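You operate a simulated robot arm through the tools that you are given. There is no shell and no other tool.

You are at the controls of a simulated robot arm. One attempt, no reset.

Task
Roll the fluff off the green scarf, iron it smooth, then switch off.
Fine: roller back where it lay, iron on its rest. Set down upright: blue lint roller, teal steam iron. What is to be rubbed or washed off counts as gone when no trace of it is left.

Only the result counts: the job must be done as asked and must still hold three seconds after the hand-in. Knocking over, shifting, dropping, spilling or breaking anything else fails it.

Robot
A 7-joint arm with a two-finger parallel gripper, fixed in place. Base frame: the origin is at the foot of the arm, x ahead of it, y to its left, z up; the work surface is at about z = 0.879. Readings come in m, degrees, newtons and seconds.
Its first joint turns from -149.0 to 149.0 degrees. Payload 3.5 kg.
Tool frame: the origin (TCP) lies between the finger pads and is the grasp point; the fingertips stand 0.023 m ahead of it; z points along the fingers, y is the line along which they close. The gripper opens to 0.094 m. The fingers are 0.038 m wide and 0.01 m thick; the gripper's body (0.054 by 0.096 m) begins 0.039 m behind the TCP.
Orientation is told as [roll, pitch, yaw] about the base's x, y, z axes, in that order, counted from this pose: with the fingers straight down and closing along the base's y, the tool's x points along the base's -x, its y along +y and its z along -z.

Tools
- The arm moves only by the tool step_arm. Its argument "commands" is a list that holds one entry, the list of rows, each a list of 7 numbers: the turn, a rotation vector about the base's x, y, z in units of 45 degrees (1.0 is 45 degrees), then the shift along the base's x, y, z in units of 100 mm (1.0 is 100 mm), then the finger opening in m, from 0 to 0.094. In form: [[[ax, ay, az, dx, dy, dz, grip], ...]]. A call has 1 to 20 rows; each row is the pose to reach, as a shift and turn from the pose commanded when the call began. A call with a number of a shift or a turn outside -1 to 1 is refused whole. A row lasts 0.2 s, in which the tool goes at most 0.05 m and 8.6 degrees; a call with a longer step from one row to the next is refused whole, and so is a gripper value outside its range. A pose out of reach is approached as far as the arm can. The call stops where the force on the tool passes 40 N (or 10 N more than at its start, if that is more) or the arm is blocked; 0.2 s more then pass. Each finger travels about 0.153 m/s and halts on what it meets, pressing with about 32 N; the grip force reading is that of the motor and also rises with nothing between the fingers. The clock runs only during rows and for 0.2 s after the last one: add rows that repeat a pose to give the fingers time. It gives the time, the measured TCP pose, the force on the tool (base axes), the opening and the grip force at its end, in the units of the frame above (readings bear some noise), with the torque about the TCP (base axes, N m) and any sound that the robot's microphone picked up.
- Cameras (640 x 400 px; columns grow to the right, rows downward): "scene" is fixed at [0.403, 0.657, 1.5391]; the picture's right is [-0.44, -0.90, 0.00], its down [-0.62, 0.30, -0.72] and it looks along [0.65, -0.32, -0.69] (base axes); focal length 334 px, centre (320, 200). "wrist" rides on the gripper at [0.086, 0.016, -0.074] in the tool frame; the picture's right is [-0.18, 0.98, 0.00], its down [-0.58, -0.11, -0.81] and it looks along [-0.79, -0.15, 0.59] (tool axes); focal length 243 px, centre (320, 200). There is no depth. A picture from a camera that has moved, and an enlarged one, comes with that camera's place and axes in the base frame and with its lens. The place of the scene camera against the robot may be out by one fixed shift of up to 0.012 m in any direction.
- camera(camera): a new picture of that camera. It takes no simulated time.
- close_up(camera, box): a new picture of the part [left, top, right, bottom] of that camera's present view, enlarged. It takes no simulated time.
- finish_job(): hands the job in; it is judged then, once.

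Places have to be worked out from the pictures, the camera data and where the tool is seen. Open the gripper and draw the arm clear of the work before you hand the job in, unless the task says otherwise.

The tools are called after ">>>" by a JSON object that holds its "api" and its "payload". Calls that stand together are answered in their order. step_arm: Moves the arm, as the interface text tells. Its arguments: {"type":"object","properties":{"commands":{"type":"array","items":{"type":"array","items":{"type":"array","items":{"type":"number"}}}}},"required":["commands"]} The other tools are called the same way: camera (camera) takes a picture; close_up (camera, box) takes an enlarged picture of a part of a camera's view; finish_job () hands the job in.

At the start:

```text
time_s: 0.0
ee_pos: [1.0405, 0.3484, 1.1616]
orientation: [0.0, 0.1, 0.0]
force: [0.8, 0.5, 0.0]
wrist_torque: [0.01, 0.0, -0.02]
gripper_width: 0.0941
grip_force: 0.0
```

scene: 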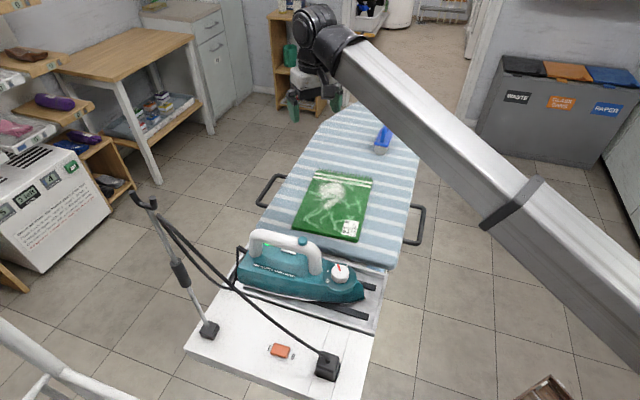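
wrist: 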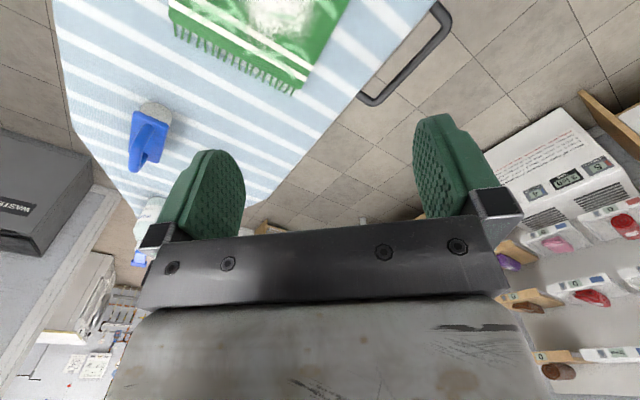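

I start by looking closer at the scarf, roller, iron and switch.

>>> {"api": "close_up", "payload": {"camera": "scene", "box": [220, 210, 420, 335]}}

>>> {"api": "close_up", "payload": {"camera": "scene", "box": [280, 90, 440, 250]}}

>>> {"api": "close_up", "payload": {"camera": "scene", "box": [180, 290, 390, 400]}}

>>> {"api": "close_up", "payload": {"camera": "wrist", "box": [50, 0, 400, 220]}}

```text
3.20 times, centred on (320, 272) of scene
camera zoom: at [0.403, 0.657, 1.5391], right [-0.44, -0.9, 0.0], down [-0.62, 0.3, -0.72], along [0.65, -0.32, -0.69], focal length 1070 px, centre (320, -32)
```

zoom: 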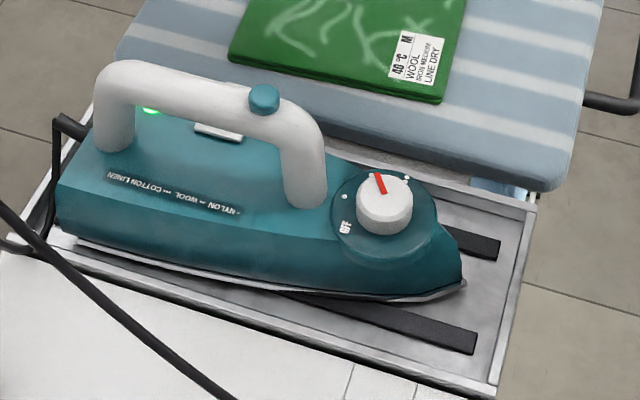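

```text
2.50 times, centred on (360, 170) of scene
camera zoom: at [0.403, 0.657, 1.5391], right [-0.44, -0.9, 0.0], down [-0.62, 0.3, -0.72], along [0.65, -0.32, -0.69], focal length 836 px, centre (220, 275)
```

zoom: 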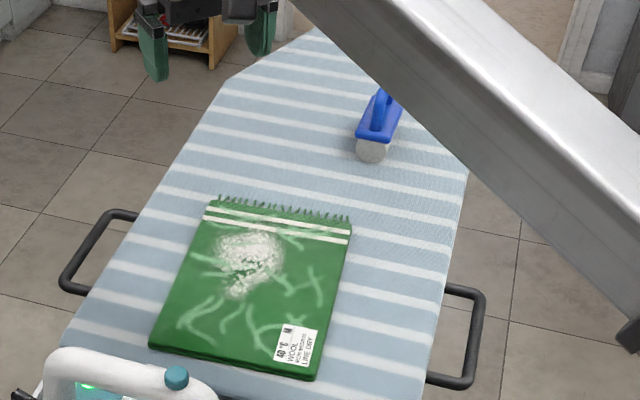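

```text
3.05 times, centred on (285, 345) of scene
camera zoom: at [0.403, 0.657, 1.5391], right [-0.44, -0.9, 0.0], down [-0.62, 0.3, -0.72], along [0.65, -0.32, -0.69], focal length 1019 px, centre (427, -242)
```

zoom: 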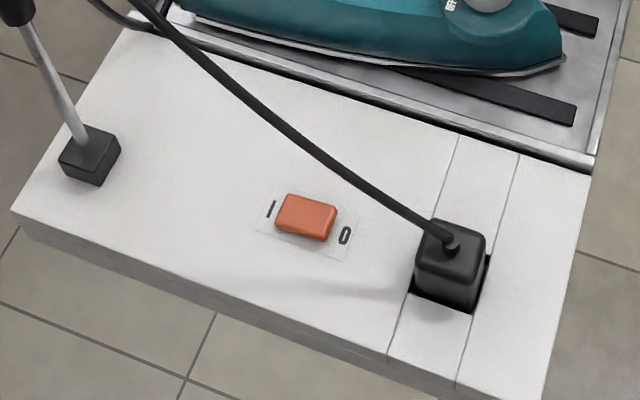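

```text
1.82 times, centred on (225, 110) of wrist
camera zoom: at [0.9528, 0.3639, 1.237], right [0.18, 0.98, 0.0], down [0.58, -0.11, 0.81], along [0.79, -0.15, -0.59], focal length 441 px, centre (493, 364)
```

zoom: 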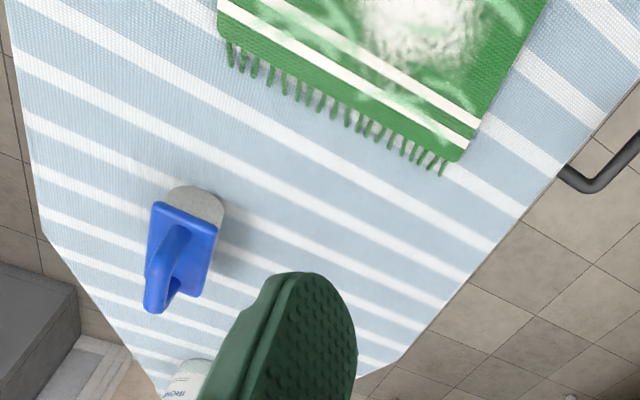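

The roller lies near (1.13, 0.07), fluffy scarf centre about (0.99, 0.32), with the iron at the near-left end of the board. I move the wrist camera towards the roller for a better look.

>>> {"api": "step_arm", "payload": {"commands": [[[0, 0, 0, 0, -0.4, 0, 0.094], [0, 0, 0, 0, -0.8, 0, 0.094], [0, 0, 0, 0, -1, 0, 0.094]]]}}

>>> {"api": "step_arm", "payload": {"commands": [[[0, 0, 0, 0, -0.4, 0, 0.094], [0, 0, 0, 0, -0.8, 0, 0.094], [0, 0, 0, 0, -1, 0, 0.094]]]}}

>>> {"api": "camera", "payload": {"camera": "wrist"}}

>>> {"api": "camera", "payload": {"camera": "scene"}}

```text
time_s: 0.8
ee_pos: [1.0397, 0.2487, 1.1612]
orientation: [0.0, 0.0, 0.0]
force: [0.6, -1.6, -0.4]
wrist_torque: [-0.02, 0.01, 0.0]
gripper_width: 0.0938
grip_force: 0.0
```

```text
time_s: 1.6
ee_pos: [1.0408, 0.1491, 1.1616]
orientation: [0.0, -0.1, 0.1]
force: [-0.8, 0.1, 0.3]
wrist_torque: [0.01, 0.01, 0.02]
gripper_width: 0.0939
grip_force: 0.1
```

```text
taken
camera wrist: at [0.9522, 0.1644, 1.2371], right [0.18, 0.98, 0.0], down [0.58, -0.11, 0.81], along [0.79, -0.15, -0.59], focal length 243 px, centre (320, 200)
```

wrist: 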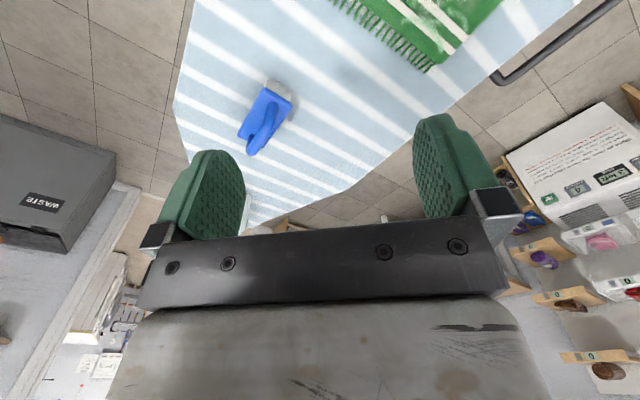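

```text
taken
```

scene: 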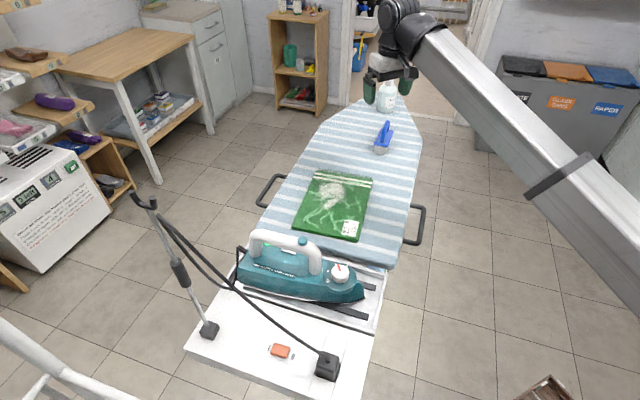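

I zoom in on the roller and the container at the board's tip.

>>> {"api": "close_up", "payload": {"camera": "wrist", "box": [210, 60, 330, 180]}}

>>> {"api": "close_up", "payload": {"camera": "scene", "box": [340, 60, 440, 170]}}

>>> {"api": "close_up", "payload": {"camera": "scene", "box": [320, 250, 380, 310]}}

>>> {"api": "close_up", "payload": {"camera": "scene", "box": [285, 165, 375, 245]}}

>>> {"api": "close_up", "payload": {"camera": "scene", "box": [235, 225, 315, 300]}}

```text
3.33 times, centred on (270, 120) of wrist
camera zoom: at [0.9522, 0.1644, 1.2371], right [0.18, 0.98, 0.0], down [0.58, -0.11, 0.81], along [0.79, -0.15, -0.59], focal length 809 px, centre (487, 467)
```

zoom: 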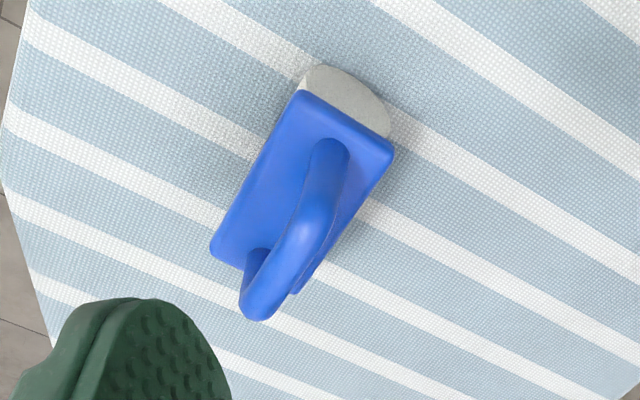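

```text
3.64 times, centred on (390, 115) of scene
camera zoom: at [0.403, 0.657, 1.5391], right [-0.44, -0.9, 0.0], down [-0.62, 0.3, -0.72], along [0.65, -0.32, -0.69], focal length 1216 px, centre (66, 509)
```

zoom: 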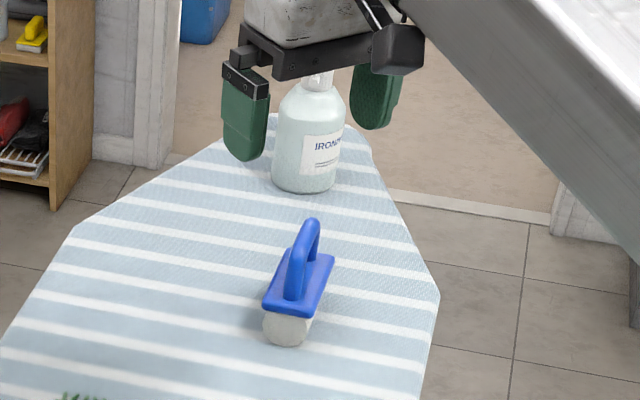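

```text
6.67 times, centred on (350, 280) of scene
camera zoom: at [0.403, 0.657, 1.5391], right [-0.44, -0.9, 0.0], down [-0.62, 0.3, -0.72], along [0.65, -0.32, -0.69], focal length 2229 px, centre (120, -333)
```

zoom: 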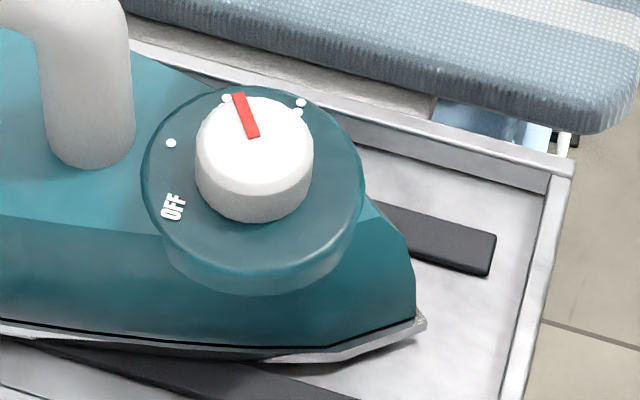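

```text
5.00 times, centred on (330, 205) of scene
camera zoom: at [0.403, 0.657, 1.5391], right [-0.44, -0.9, 0.0], down [-0.62, 0.3, -0.72], along [0.65, -0.32, -0.69], focal length 1672 px, centre (270, 175)
```

zoom: 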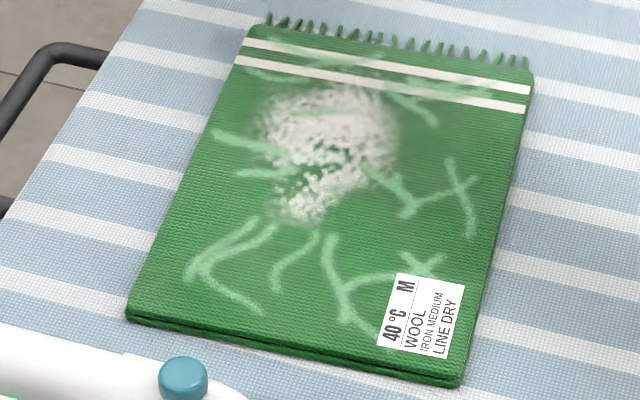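

```text
5.33 times, centred on (275, 262) of scene
camera zoom: at [0.403, 0.657, 1.5391], right [-0.44, -0.9, 0.0], down [-0.62, 0.3, -0.72], along [0.65, -0.32, -0.69], focal length 1783 px, centre (560, -133)
```

zoom: 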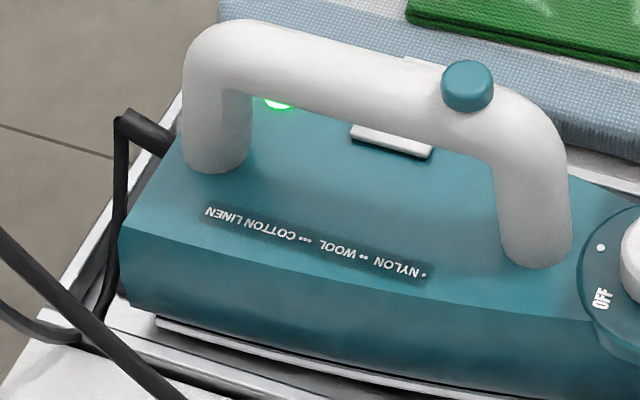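

The roller's plate runs along about (0.70,-0.71), with its handle arch at z≈0.96 around (1.165, 0.035); the dial already points at •• (wool). I turn the hand by -45° and test the reach over the roller.

>>> {"api": "step_arm", "payload": {"commands": [[[0, 0, -0.18, 0.2, -0.2, 0, 0.094], [0, 0, -0.36, 0.4, -0.4, 0, 0.094], [0, 0, -0.54, 0.6, -0.6, 0, 0.094], [0, 0, -0.72, 0.8, -0.8, 0, 0.094], [0, 0, -0.9, 1, -1, 0, 0.094], [0, 0, -1, 1, -1, 0, 0.094]]]}}

>>> {"api": "camera", "payload": {"camera": "wrist"}}

>>> {"api": "camera", "payload": {"camera": "scene"}}

```text
time_s: 3.0
ee_pos: [1.14, 0.0483, 1.1609]
orientation: [-0.1, 0.0, -45.1]
force: [0.6, -1.1, -0.7]
wrist_torque: [-0.03, 0.01, 0.0]
gripper_width: 0.094
grip_force: 0.1
```

```text
taken
camera wrist: at [1.0897, 0.1206, 1.2373], right [0.83, 0.56, 0.0], down [0.33, -0.49, 0.81], along [0.45, -0.67, -0.59], focal length 243 px, centre (320, 200)
```

wrist: 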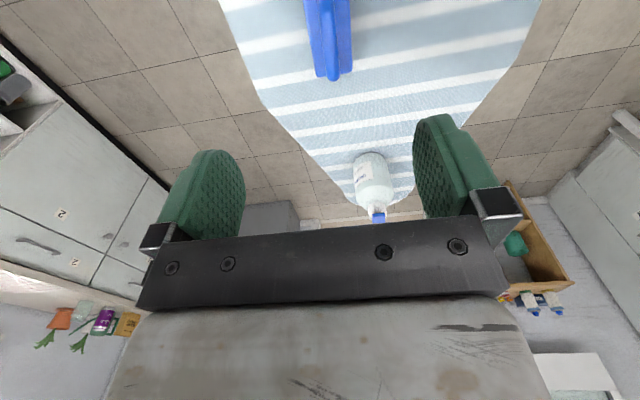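

```text
taken
```

scene: 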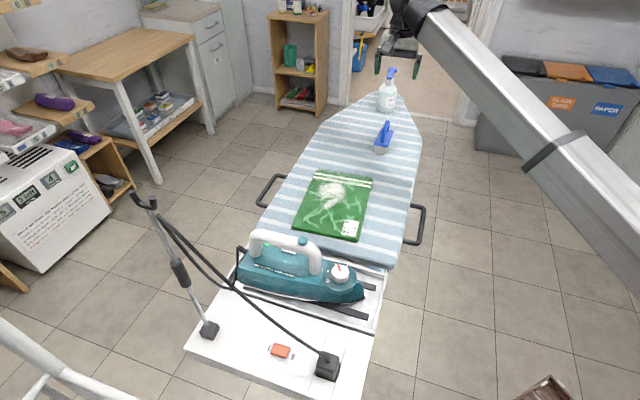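

Reach is fine at this height. I zoom in to align with the handle.

>>> {"api": "close_up", "payload": {"camera": "wrist", "box": [260, 0, 400, 90]}}

>>> {"api": "close_up", "payload": {"camera": "scene", "box": [360, 110, 410, 160]}}

```text
4.44 times, centred on (330, 45) of wrist
camera zoom: at [1.0897, 0.1206, 1.2373], right [0.83, 0.56, 0.0], down [0.33, -0.49, 0.81], along [0.45, -0.67, -0.59], focal length 1078 px, centre (276, 889)
```

zoom: 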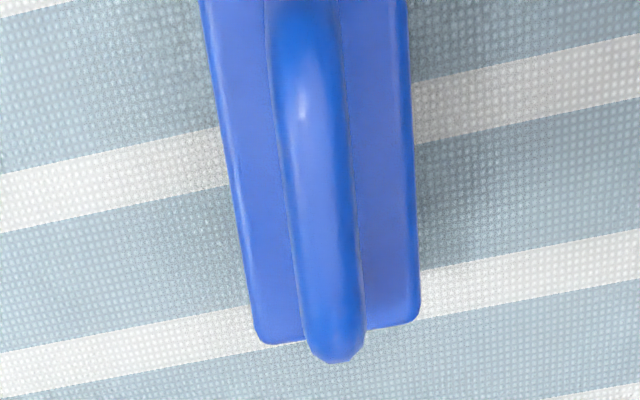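

```text
8.00 times, centred on (385, 135) of scene
camera zoom: at [0.403, 0.657, 1.5391], right [-0.44, -0.9, 0.0], down [-0.62, 0.3, -0.72], along [0.65, -0.32, -0.69], focal length 2675 px, centre (-200, 720)
```

zoom: 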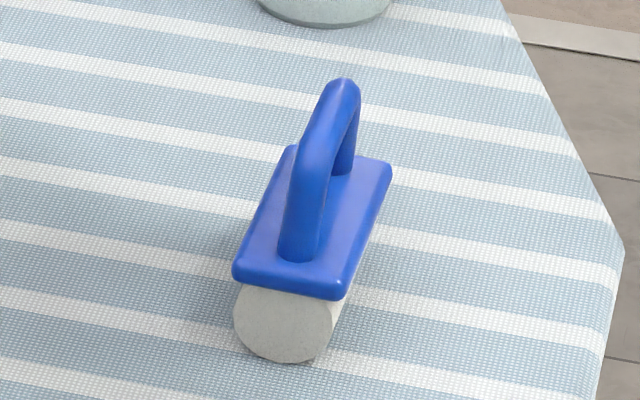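

Handle centre is about (1.158, 0.036, 0.954), axis at -47°. I descend straight above it, watching the reach.

>>> {"api": "step_arm", "payload": {"commands": [[[0, 0, -0.044, 0.1, -0.06, -0.2, 0.094], [0, 0, -0.044, 0.18, -0.12, -0.5, 0.094], [0, 0, -0.044, 0.18, -0.12, -0.8, 0.094], [0, 0, -0.044, 0.18, -0.12, -1, 0.094], [0, 0, -0.044, 0.18, -0.12, -1, 0.094]]]}}

>>> {"api": "camera", "payload": {"camera": "wrist"}}

>>> {"api": "close_up", "payload": {"camera": "scene", "box": [340, 60, 440, 160]}}

```text
time_s: 4.2
ee_pos: [1.1585, 0.0372, 1.0629]
orientation: [0.1, 0.0, -47.0]
force: [0.2, 0.1, 0.9]
wrist_torque: [0.0, 0.0, 0.0]
gripper_width: 0.094
grip_force: 0.1
```

```text
taken
camera wrist: at [1.1105, 0.1105, 1.1376], right [0.84, 0.54, 0.0], down [0.32, -0.5, 0.81], along [0.43, -0.68, -0.59], focal length 243 px, centre (320, 200)
```

wrist: 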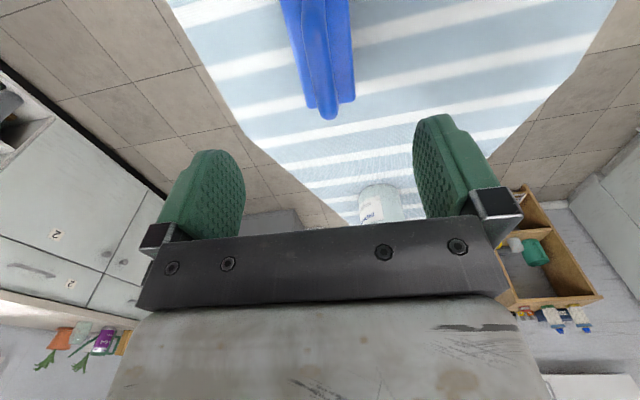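

```text
4.00 times, centred on (390, 110) of scene
camera zoom: at [0.403, 0.657, 1.5391], right [-0.44, -0.9, 0.0], down [-0.62, 0.3, -0.72], along [0.65, -0.32, -0.69], focal length 1338 px, centre (40, 560)
```

zoom: 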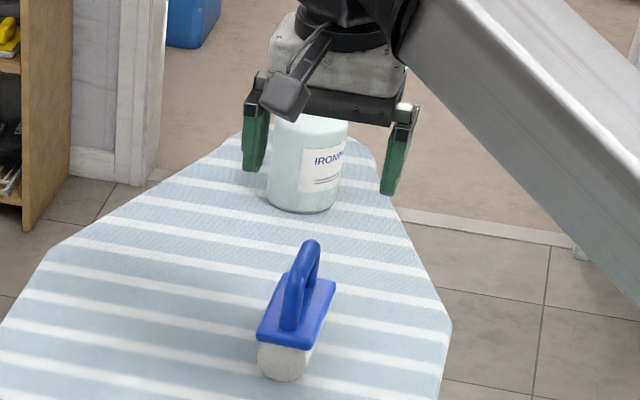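

Reach holds at z=1.06. I check alignment of the handle with a zoom.

>>> {"api": "close_up", "payload": {"camera": "wrist", "box": [250, 0, 390, 130]}}

```text
3.08 times, centred on (320, 65) of wrist
camera zoom: at [1.1105, 0.1105, 1.1376], right [0.84, 0.54, 0.0], down [0.32, -0.5, 0.81], along [0.43, -0.68, -0.59], focal length 746 px, centre (320, 615)
```

zoom: 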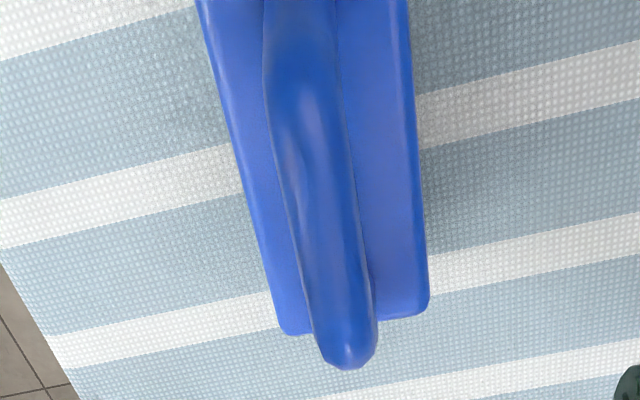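

Alignment is within 2 mm and 1°. I descend to about z=0.953.

>>> {"api": "step_arm", "payload": {"commands": [[[0, 0, 0, 0, 0.01, -0.3, 0.094], [0, 0, 0, 0, 0.01, -0.6, 0.094], [0, 0, 0, 0.0, 0.01, -0.8, 0.094], [0, 0, 0, 0, 0.01, -0.8, 0.094]]]}}

>>> {"api": "camera", "payload": {"camera": "wrist"}}

>>> {"api": "close_up", "payload": {"camera": "scene", "box": [350, 80, 430, 160]}}

```text
time_s: 5.2
ee_pos: [1.1582, 0.0389, 0.9815]
orientation: [0.0, 0.0, -47.0]
force: [-0.2, 0.3, 0.0]
wrist_torque: [-0.02, -0.01, -0.01]
gripper_width: 0.0941
grip_force: 0.1
```

```text
taken
camera wrist: at [1.1102, 0.1115, 1.0568], right [0.84, 0.54, 0.0], down [0.32, -0.5, 0.81], along [0.43, -0.68, -0.59], focal length 243 px, centre (320, 200)
```

wrist: 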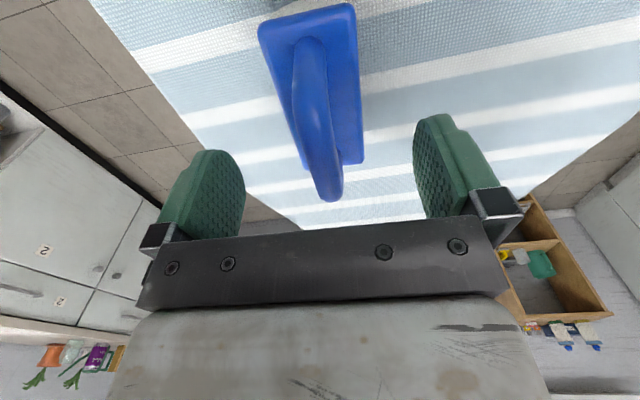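

```text
5.00 times, centred on (390, 120) of scene
camera zoom: at [0.403, 0.657, 1.5391], right [-0.44, -0.9, 0.0], down [-0.62, 0.3, -0.72], along [0.65, -0.32, -0.69], focal length 1672 px, centre (-30, 600)
```

zoom: 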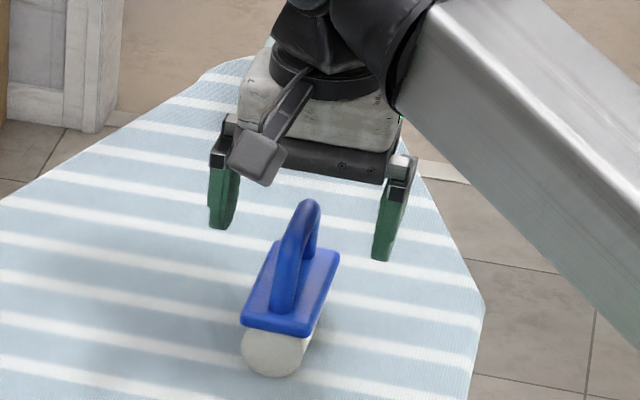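

The handle sits centred between the fingers. I go down the last 29 mm and close.

>>> {"api": "step_arm", "payload": {"commands": [[[0, 0, 0, 0, 0, -0.15, 0.094], [0, 0, 0, 0, 0, -0.28, 0.094], [0, 0, 0, 0, 0, -0.28, 0.094]]]}}

>>> {"api": "camera", "payload": {"camera": "wrist"}}

```text
time_s: 6.0
ee_pos: [1.1597, 0.038, 0.9532]
orientation: [0.0, 0.0, -47.0]
force: [-0.5, -0.3, 0.8]
wrist_torque: [-0.03, -0.02, 0.0]
gripper_width: 0.0937
grip_force: 0.1
```

```text
taken
camera wrist: at [1.1102, 0.1113, 1.0285], right [0.84, 0.54, 0.0], down [0.32, -0.5, 0.81], along [0.43, -0.68, -0.59], focal length 243 px, centre (320, 200)
```

wrist: 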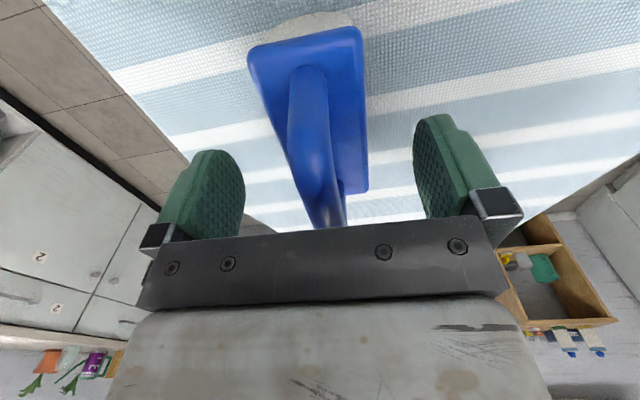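

Now I close the fingers on the handle.

>>> {"api": "step_arm", "payload": {"commands": [[[0, 0, 0, 0, 0, 0, 0.06], [0, 0, 0, 0, 0, 0, 0.03], [0, 0, 0, 0, 0, 0, 0.015], [0, 0, 0, 0, 0, 0, 0.0], [0, 0, 0, 0, 0, 0, 0.0], [0, 0, 0, 0, 0, 0, 0.0]]]}}

>>> {"api": "camera", "payload": {"camera": "wrist"}}

>>> {"api": "close_up", "payload": {"camera": "scene", "box": [350, 80, 430, 160]}}

```text
time_s: 7.4
ee_pos: [1.1582, 0.0369, 0.954]
orientation: [0.0, 0.0, -47.0]
force: [0.4, 0.4, 0.2]
wrist_torque: [-0.03, -0.03, 0.0]
gripper_width: 0.0156
grip_force: 31.6
```

```text
taken
camera wrist: at [1.1102, 0.1113, 1.0286], right [0.84, 0.54, 0.0], down [0.32, -0.5, 0.81], along [0.43, -0.68, -0.59], focal length 243 px, centre (320, 200)
```

wrist: 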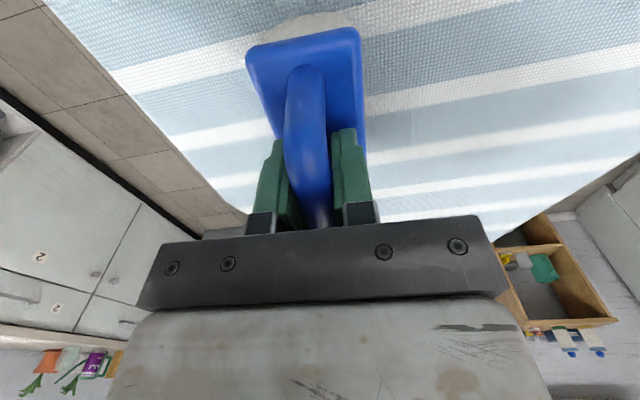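

```text
5.00 times, centred on (390, 120) of scene
camera zoom: at [0.403, 0.657, 1.5391], right [-0.44, -0.9, 0.0], down [-0.62, 0.3, -0.72], along [0.65, -0.32, -0.69], focal length 1672 px, centre (-30, 600)
```

zoom: 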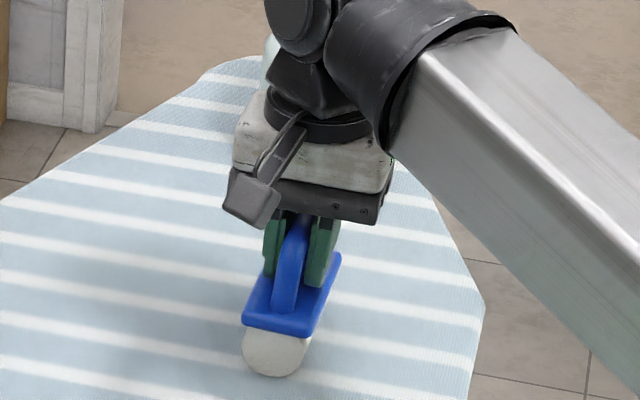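

The handle is held at 15.6 mm. I lift a little and carry it towards the scarf in steps.

>>> {"api": "step_arm", "payload": {"commands": [[[0, 0, 0, 0, 0, 0.2, 0], [0, 0, 0, 0, 0, 0.5, 0], [0, 0, 0, 0, 0.2, 0.7, 0], [0, 0, 0, 0, 0.6, 0.7, 0], [0, 0, 0, 0, 1, 0.7, 0], [0, 0, 0, 0, 1, 0.7, 0]]]}}

>>> {"api": "step_arm", "payload": {"commands": [[[0, 0, 0, -0.3, 0.4, 0, 0], [0, 0, 0, -0.6, 0.8, 0, 0], [0, 0, 0, -0.8, 1, 0, 0], [0, 0, 0, -0.975, 1, 0, 0], [0, 0, 0, -0.975, 1, 0, 0]]]}}

>>> {"api": "step_arm", "payload": {"commands": [[[0, 0, 0, 0, 0.4, 0, 0], [0, 0, 0, 0, 0.8, 0, 0], [0, 0, 0, 0, 1, 0, 0], [0, 0, 0, 0, 1, 0, 0]]]}}

>>> {"api": "camera", "payload": {"camera": "wrist"}}

>>> {"api": "camera", "payload": {"camera": "scene"}}

```text
time_s: 8.8
ee_pos: [1.1593, 0.137, 1.0253]
orientation: [0.0, 0.0, -47.0]
force: [-0.8, 0.5, -1.4]
wrist_torque: [-0.01, 0.0, 0.02]
gripper_width: 0.0154
grip_force: 32.0
```

```text
time_s: 10.0
ee_pos: [1.0603, 0.2389, 1.0253]
orientation: [0.0, 0.0, -47.0]
force: [-0.1, -0.2, -0.4]
wrist_torque: [0.0, 0.02, 0.02]
gripper_width: 0.0153
grip_force: 32.0
```

```text
time_s: 11.0
ee_pos: [1.0612, 0.3382, 1.0235]
orientation: [-0.2, 0.0, -47.0]
force: [-0.2, 0.3, -0.9]
wrist_torque: [0.01, 0.02, -0.01]
gripper_width: 0.0152
grip_force: 31.6
```

```text
taken
camera wrist: at [1.0128, 0.4116, 1.0993], right [0.84, 0.54, 0.0], down [0.32, -0.5, 0.81], along [0.43, -0.68, -0.59], focal length 243 px, centre (320, 200)
```

wrist: 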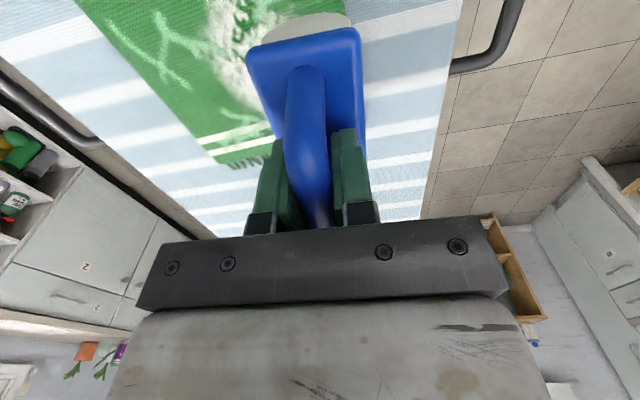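

```text
taken
```

scene: 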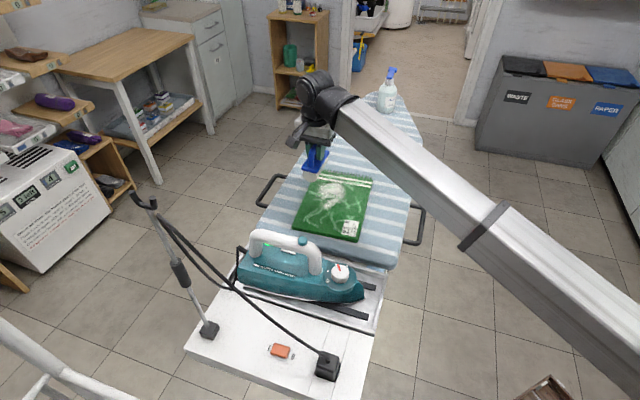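

The roller is over the left edge of the fluff. I lower it carefully until it touches the cloth.

>>> {"api": "step_arm", "payload": {"commands": [[[0, 0, 0, 0, 0, -0.25, 0], [0, 0, 0, 0, 0, -0.45, 0], [0, 0, 0, 0, 0, -0.54, 0], [0, 0, 0, 0, 0, -0.57, 0], [0, 0, 0, 0, 0, -0.6, 0]]]}}

```text
time_s: 12.2
ee_pos: [1.0613, 0.3382, 0.9643]
orientation: [0.0, 0.0, -47.0]
force: [0.1, -0.4, 3.0]
wrist_torque: [0.09, 0.08, 0.0]
gripper_width: 0.0154
grip_force: 32.0
```

Contact at about 3 N. I press 1 mm more and roll across the fluff in the -width direction and back.

>>> {"api": "step_arm", "payload": {"commands": [[[0, 0, 0, 0, 0, -0.01, 0], [0, 0, 0, -0.09, -0.09, -0.01, 0], [0, 0, 0, -0.18, -0.17, -0.01, 0], [0, 0, 0, -0.27, -0.26, -0.01, 0], [0, 0, 0, -0.36, -0.35, -0.01, 0], [0, 0, 0, -0.45, -0.43, -0.01, 0], [0, 0, 0, -0.54, -0.52, -0.01, 0], [0, 0, 0, -0.63, -0.6, -0.01, 0], [0, 0, 0, -0.72, -0.69, -0.01, 0], [0, 0, 0, -0.8, -0.77, -0.01, 0], [0, 0, 0, -0.8, -0.77, -0.01, 0]]]}}

>>> {"api": "camera", "payload": {"camera": "wrist"}}

>>> {"api": "close_up", "payload": {"camera": "scene", "box": [270, 130, 390, 250]}}

```text
time_s: 14.6
ee_pos: [0.9808, 0.2599, 0.9632]
orientation: [0.0, -0.1, -46.9]
force: [5.9, 6.3, 33.4]
wrist_torque: [0.54, -0.44, 0.01]
gripper_width: 0.0155
grip_force: 32.2
```

```text
taken
camera wrist: at [0.9316, 0.3333, 1.039], right [0.84, 0.54, 0.0], down [0.32, -0.5, 0.81], along [0.43, -0.68, -0.59], focal length 243 px, centre (320, 200)
```

wrist: 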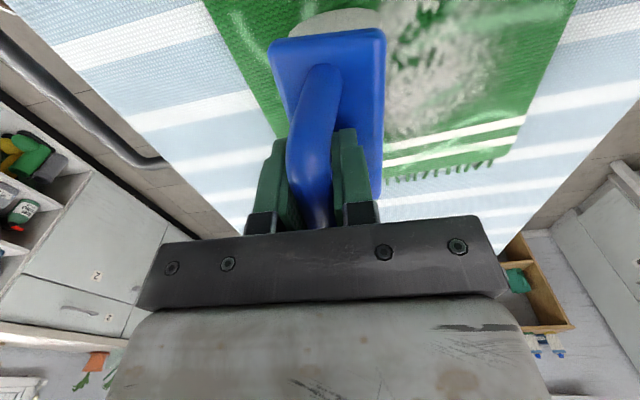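

```text
3.33 times, centred on (330, 190) of scene
camera zoom: at [0.403, 0.657, 1.5391], right [-0.44, -0.9, 0.0], down [-0.62, 0.3, -0.72], along [0.65, -0.32, -0.69], focal length 1115 px, centre (287, 233)
```

zoom: 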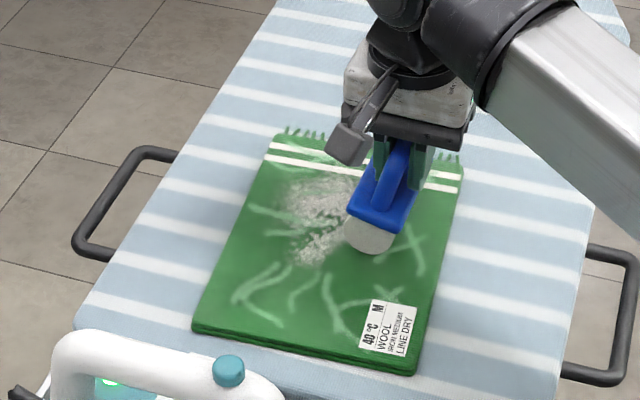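

The press grew to 33 N, a bit much, and the roller tipped slightly in the grip; the fluff has thinned a little. I raise by 0.7 mm and roll back with less force.

>>> {"api": "step_arm", "payload": {"commands": [[[0, 0, 0, 0, 0, 0.007, 0], [0, 0, 0, 0.09, 0.09, 0.007, 0], [0, 0, 0, 0.18, 0.17, 0.007, 0], [0, 0, 0, 0.27, 0.26, 0.007, 0], [0, 0, 0, 0.36, 0.35, 0.007, 0], [0, 0, 0, 0.45, 0.43, 0.007, 0], [0, 0, 0, 0.54, 0.52, 0.007, 0], [0, 0, 0, 0.63, 0.6, 0.007, 0], [0, 0, 0, 0.72, 0.69, 0.007, 0], [0, 0, 0, 0.8, 0.77, 0.007, 0], [0, 0, 0, 0.85, 0.82, 0.007, 0]]]}}

>>> {"api": "camera", "payload": {"camera": "wrist"}}

>>> {"api": "close_up", "payload": {"camera": "scene", "box": [270, 130, 390, 250]}}

```text
time_s: 17.0
ee_pos: [1.0654, 0.3432, 0.9623]
orientation: [0.0, 0.0, -46.9]
force: [0.1, 0.5, -1.3]
wrist_torque: [-0.01, -0.06, 0.0]
gripper_width: 0.0152
grip_force: 31.4
```

```text
taken
camera wrist: at [1.018, 0.417, 1.0378], right [0.84, 0.54, 0.0], down [0.32, -0.5, 0.81], along [0.43, -0.68, -0.59], focal length 243 px, centre (320, 200)
```

wrist: 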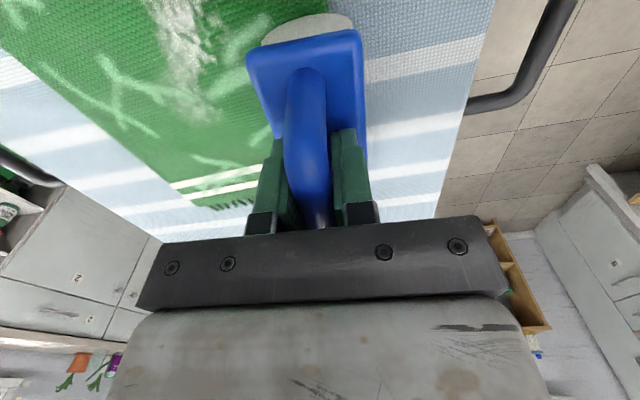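

```text
3.33 times, centred on (330, 190) of scene
camera zoom: at [0.403, 0.657, 1.5391], right [-0.44, -0.9, 0.0], down [-0.62, 0.3, -0.72], along [0.65, -0.32, -0.69], focal length 1115 px, centre (287, 233)
```

zoom: 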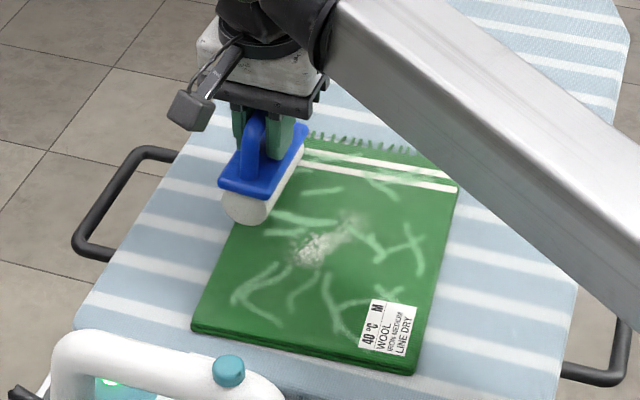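

The fluff is nearly all gone; a patch is left towards the near end (s≈0.41–0.49). I lift, shift 50 mm along the scarf towards the near end and make another pass.

>>> {"api": "step_arm", "payload": {"commands": [[[0, 0, 0, 0, 0, 0.15, 0], [0, 0, 0, -0.2, 0.2, 0.15, 0], [0, 0, 0, -0.38, 0.32, 0.15, 0], [0, 0, 0, -0.38, 0.32, 0.02, 0], [0, 0, 0, -0.38, 0.32, 0, 0]]]}}

>>> {"api": "step_arm", "payload": {"commands": [[[0, 0, 0, -0.09, -0.09, 0, 0], [0, 0, 0, -0.18, -0.17, 0, 0], [0, 0, 0, -0.27, -0.26, 0, 0], [0, 0, 0, -0.36, -0.35, 0, 0], [0, 0, 0, -0.45, -0.43, 0, 0], [0, 0, 0, -0.54, -0.52, 0, 0], [0, 0, 0, -0.63, -0.6, 0, 0], [0, 0, 0, -0.72, -0.69, 0, 0], [0, 0, 0, -0.8, -0.77, 0, 0], [0, 0, 0, -0.85, -0.82, 0, 0]]]}}

>>> {"api": "close_up", "payload": {"camera": "scene", "box": [270, 130, 390, 250]}}

```text
time_s: 18.2
ee_pos: [1.0276, 0.3753, 0.9627]
orientation: [0.0, 0.1, -47.1]
force: [0.3, -0.1, -1.9]
wrist_torque: [0.03, 0.01, -0.03]
gripper_width: 0.0152
grip_force: 32.2
```

```text
time_s: 20.4
ee_pos: [0.9422, 0.2915, 0.9643]
orientation: [0.0, 0.0, -47.0]
force: [-0.2, 0.5, -0.6]
wrist_torque: [0.02, 0.03, 0.03]
gripper_width: 0.0151
grip_force: 32.5
```

```text
3.33 times, centred on (330, 190) of scene
camera zoom: at [0.403, 0.657, 1.5391], right [-0.44, -0.9, 0.0], down [-0.62, 0.3, -0.72], along [0.65, -0.32, -0.69], focal length 1115 px, centre (287, 233)
```

zoom: 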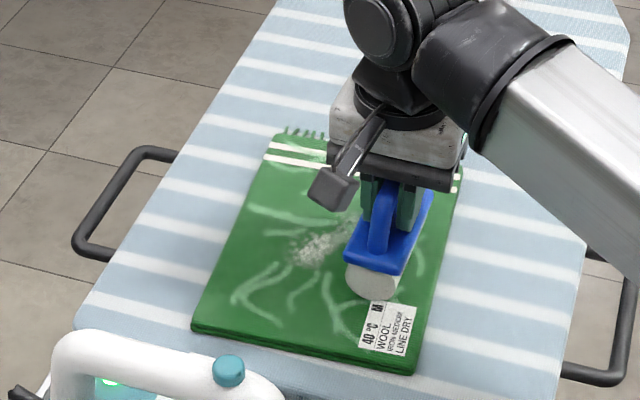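

That pass barely touched. I lower gently to find contact again.

>>> {"api": "step_arm", "payload": {"commands": [[[0, 0, 0, 0, 0, -0.01, 0], [0, 0, 0, 0, 0, -0.015, 0], [0, 0, 0, 0, 0, -0.015, 0]]]}}

```text
time_s: 21.2
ee_pos: [0.9436, 0.2912, 0.9623]
orientation: [0.0, 0.1, -47.0]
force: [-0.6, -0.6, 1.8]
wrist_torque: [-0.04, -0.04, 0.01]
gripper_width: 0.0152
grip_force: 32.4
```

Contact begins. Another 0.5 mm down and roll back across.

>>> {"api": "step_arm", "payload": {"commands": [[[0, 0, 0, 0, 0, -0.005, 0], [0, 0, 0, 0.09, 0.09, -0.005, 0], [0, 0, 0, 0.18, 0.17, -0.005, 0], [0, 0, 0, 0.27, 0.26, -0.005, 0], [0, 0, 0, 0.36, 0.35, -0.005, 0], [0, 0, 0, 0.45, 0.43, -0.005, 0], [0, 0, 0, 0.54, 0.52, -0.005, 0], [0, 0, 0, 0.63, 0.6, -0.005, 0], [0, 0, 0, 0.72, 0.69, -0.005, 0], [0, 0, 0, 0.8, 0.77, -0.005, 0], [0, 0, 0, 0.8, 0.77, -0.005, 0]]]}}

>>> {"api": "close_up", "payload": {"camera": "scene", "box": [270, 130, 390, 250]}}

>>> {"api": "camera", "payload": {"camera": "wrist"}}

```text
time_s: 23.6
ee_pos: [1.0227, 0.3699, 0.9628]
orientation: [0.0, 0.0, -47.0]
force: [-0.4, -0.5, 4.6]
wrist_torque: [-0.01, -0.03, 0.01]
gripper_width: 0.0153
grip_force: 31.5
```

```text
3.33 times, centred on (330, 190) of scene
camera zoom: at [0.403, 0.657, 1.5391], right [-0.44, -0.9, 0.0], down [-0.62, 0.3, -0.72], along [0.65, -0.32, -0.69], focal length 1115 px, centre (287, 233)
```

zoom: 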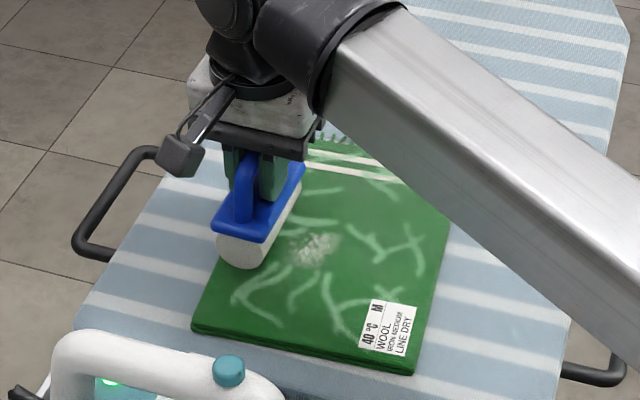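

```text
taken
camera wrist: at [0.9747, 0.4434, 1.037], right [0.84, 0.54, 0.0], down [0.32, -0.5, 0.81], along [0.43, -0.68, -0.59], focal length 243 px, centre (320, 200)
```

wrist: 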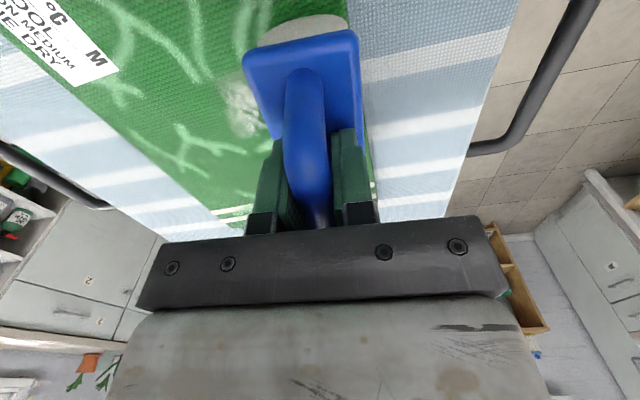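

Less is left. I press about 0.8 mm more and roll over the patch once each way.

>>> {"api": "step_arm", "payload": {"commands": [[[0, 0, 0, 0, 0, -0.006, 0], [0, 0, 0, -0.09, -0.09, -0.008, 0], [0, 0, 0, -0.18, -0.17, -0.008, 0], [0, 0, 0, -0.27, -0.26, -0.008, 0], [0, 0, 0, -0.36, -0.35, -0.008, 0], [0, 0, 0, -0.45, -0.43, -0.008, 0], [0, 0, 0, -0.54, -0.52, -0.008, 0], [0, 0, 0, -0.63, -0.6, -0.008, 0], [0, 0, 0, -0.72, -0.69, -0.008, 0], [0, 0, 0, -0.72, -0.69, -0.008, 0]]]}}

>>> {"api": "close_up", "payload": {"camera": "scene", "box": [270, 130, 390, 250]}}

>>> {"api": "camera", "payload": {"camera": "wrist"}}

```text
time_s: 25.4
ee_pos: [0.9609, 0.3099, 0.9631]
orientation: [0.1, 0.0, -46.9]
force: [-1.1, 1.5, 10.2]
wrist_torque: [0.03, 0.08, -0.04]
gripper_width: 0.015
grip_force: 32.4
stopped in row 9: the force on the tool passed its limit at 40 N (the readings are from after the stop); the commanded pose is now the measured one
```

```text
3.33 times, centred on (330, 190) of scene
camera zoom: at [0.403, 0.657, 1.5391], right [-0.44, -0.9, 0.0], down [-0.62, 0.3, -0.72], along [0.65, -0.32, -0.69], focal length 1115 px, centre (287, 233)
```

zoom: 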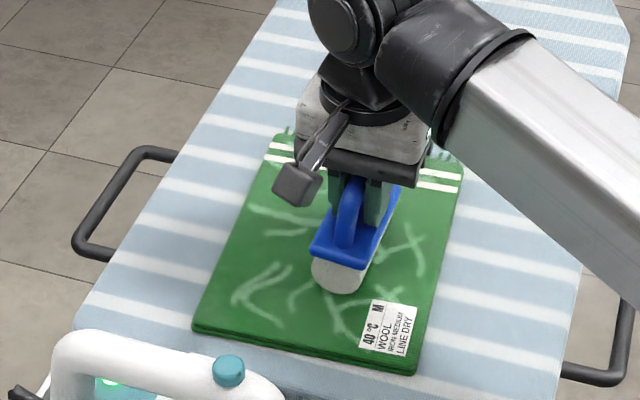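

```text
taken
camera wrist: at [0.9119, 0.3837, 1.0373], right [0.84, 0.54, 0.0], down [0.32, -0.5, 0.81], along [0.43, -0.68, -0.59], focal length 243 px, centre (320, 200)
```

wrist: 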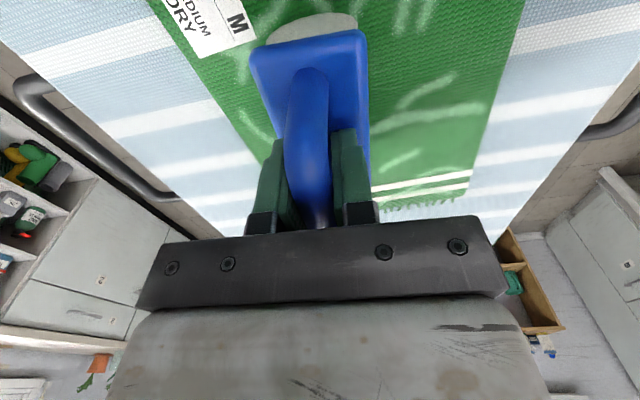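

The fluff looks gone; force limit was touched so I lift and inspect the cloth.

>>> {"api": "step_arm", "payload": {"commands": [[[0, 0, 0, 0, 0, 0.3, 0], [0, 0, 0, 0, 0, 0.6, 0], [0, 0, 0, 0.3, -0.3, 0.6, 0], [0, 0, 0, 0.6, -0.6, 0.6, 0], [0, 0, 0, 0.9, -0.9, 0.6, 0], [0, 0, 0, 0.9, -0.9, 0.6, 0]]]}}

>>> {"api": "close_up", "payload": {"camera": "scene", "box": [285, 165, 375, 245]}}

>>> {"api": "camera", "payload": {"camera": "wrist"}}

```text
time_s: 26.9
ee_pos: [1.0531, 0.2197, 1.0219]
orientation: [0.2, 0.0, -46.8]
force: [0.8, -0.8, -1.9]
wrist_torque: [-0.01, 0.02, 0.01]
gripper_width: 0.0155
grip_force: 32.3
```

```text
5.00 times, centred on (330, 205) of scene
camera zoom: at [0.403, 0.657, 1.5391], right [-0.44, -0.9, 0.0], down [-0.62, 0.3, -0.72], along [0.65, -0.32, -0.69], focal length 1672 px, centre (270, 175)
```

zoom: 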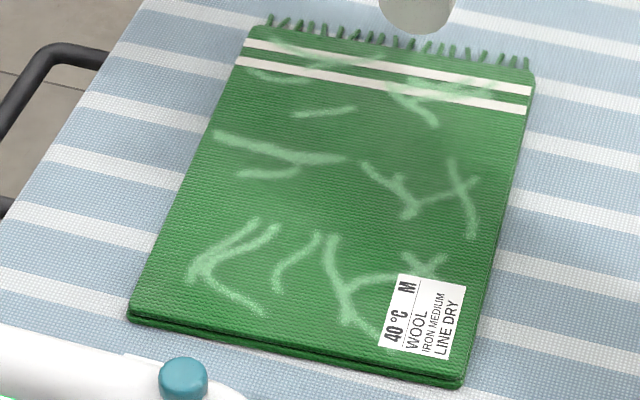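

```text
taken
camera wrist: at [1.0033, 0.2938, 1.0969], right [0.84, 0.54, 0.0], down [0.32, -0.5, 0.81], along [0.43, -0.68, -0.59], focal length 243 px, centre (320, 200)
```

wrist: 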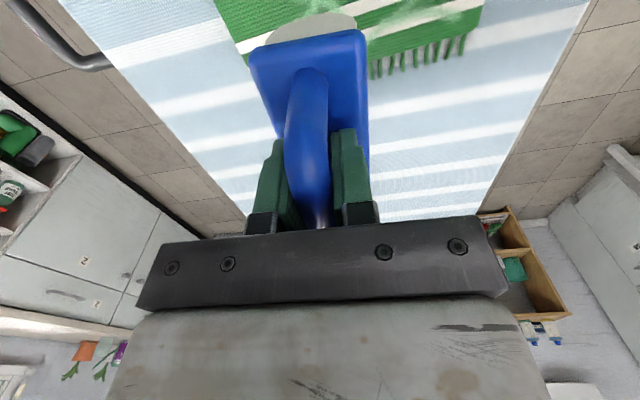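

The fluff seems gone; I zoom further to check for traces.

>>> {"api": "close_up", "payload": {"camera": "scene", "box": [310, 168, 350, 193]}}

>>> {"api": "close_up", "payload": {"camera": "scene", "box": [310, 185, 360, 215]}}

>>> {"api": "close_up", "payload": {"camera": "scene", "box": [340, 165, 380, 195]}}

```text
16.00 times, centred on (330, 180) of scene
camera zoom: at [0.403, 0.657, 1.5391], right [-0.44, -0.9, 0.0], down [-0.62, 0.3, -0.72], along [0.65, -0.32, -0.69], focal length 5350 px, centre (160, 512)
```

zoom: 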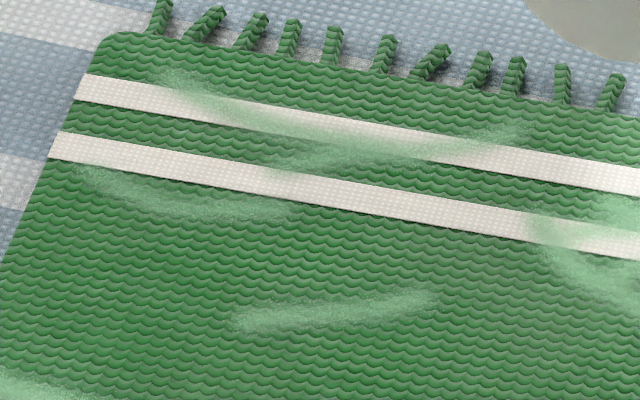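

```text
12.80 times, centred on (335, 200) of scene
camera zoom: at [0.403, 0.657, 1.5391], right [-0.44, -0.9, 0.0], down [-0.62, 0.3, -0.72], along [0.65, -0.32, -0.69], focal length 4280 px, centre (128, 200)
```

zoom: 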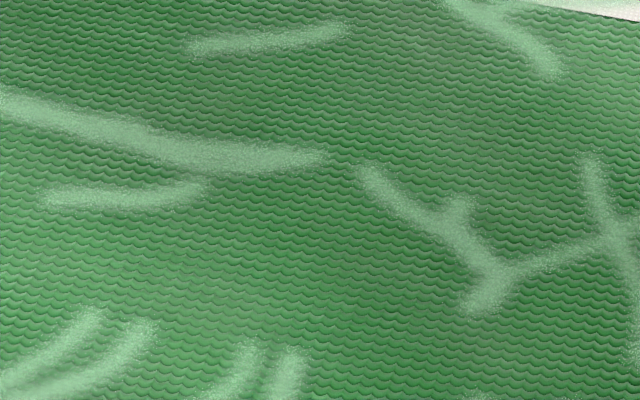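

```text
13.33 times, centred on (360, 180) of scene
camera zoom: at [0.403, 0.657, 1.5391], right [-0.44, -0.9, 0.0], down [-0.62, 0.3, -0.72], along [0.65, -0.32, -0.69], focal length 4458 px, centre (-213, 467)
```

zoom: 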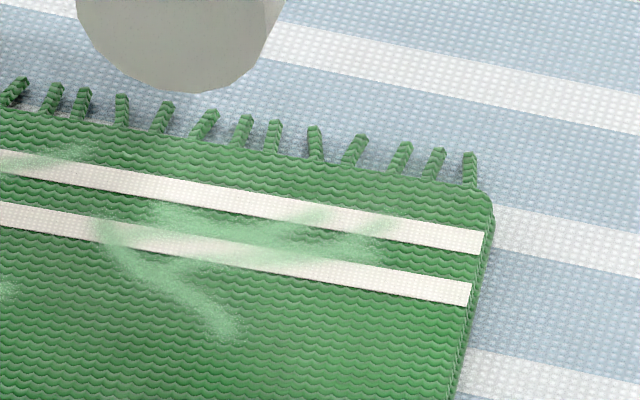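

The cloth shows only lighter creases now, but there is a slightly greyish spot near (1.015, 0.28); to be safe I do one more pass over the fluff area.

>>> {"api": "step_arm", "payload": {"commands": [[[0, 0, 0, -0.25, 0.2, 0, 0], [0, 0, 0, -0.55, 0.42, 0, 0], [0, 0, 0, -0.55, 0.42, -0.3, 0], [0, 0, 0, -0.55, 0.42, -0.5, 0], [0, 0, 0, -0.55, 0.42, -0.58, 0], [0, 0, 0, -0.55, 0.42, -0.6, 0], [0, 0, 0, -0.55, 0.42, -0.6, 0]]]}}

```text
time_s: 28.4
ee_pos: [0.9945, 0.262, 0.9609]
orientation: [0.2, 0.0, -47.0]
force: [1.5, 1.5, 10.8]
wrist_torque: [-0.01, 0.03, -0.02]
gripper_width: 0.0153
grip_force: 32.4
```

Contact at about 11 N. I roll across to the left side of the scarf at this height.

>>> {"api": "step_arm", "payload": {"commands": [[[0, 0, 0, 0.09, 0.09, 0, 0], [0, 0, 0, 0.18, 0.17, 0, 0], [0, 0, 0, 0.27, 0.26, 0, 0], [0, 0, 0, 0.36, 0.35, 0, 0], [0, 0, 0, 0.45, 0.43, 0, 0], [0, 0, 0, 0.54, 0.52, 0, 0], [0, 0, 0, 0.63, 0.6, 0, 0], [0, 0, 0, 0.72, 0.69, 0, 0], [0, 0, 0, 0.72, 0.69, 0, 0]]]}}

>>> {"api": "close_up", "payload": {"camera": "scene", "box": [285, 165, 375, 245]}}

```text
time_s: 30.4
ee_pos: [1.0689, 0.3314, 0.962]
orientation: [0.3, 0.0, -46.9]
force: [-0.3, -1.1, 4.3]
wrist_torque: [-0.02, -0.05, 0.0]
gripper_width: 0.0149
grip_force: 31.4
```

```text
5.00 times, centred on (330, 205) of scene
camera zoom: at [0.403, 0.657, 1.5391], right [-0.44, -0.9, 0.0], down [-0.62, 0.3, -0.72], along [0.65, -0.32, -0.69], focal length 1672 px, centre (270, 175)
```

zoom: 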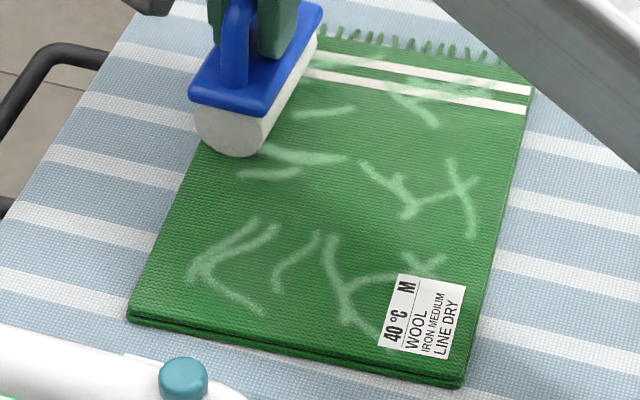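

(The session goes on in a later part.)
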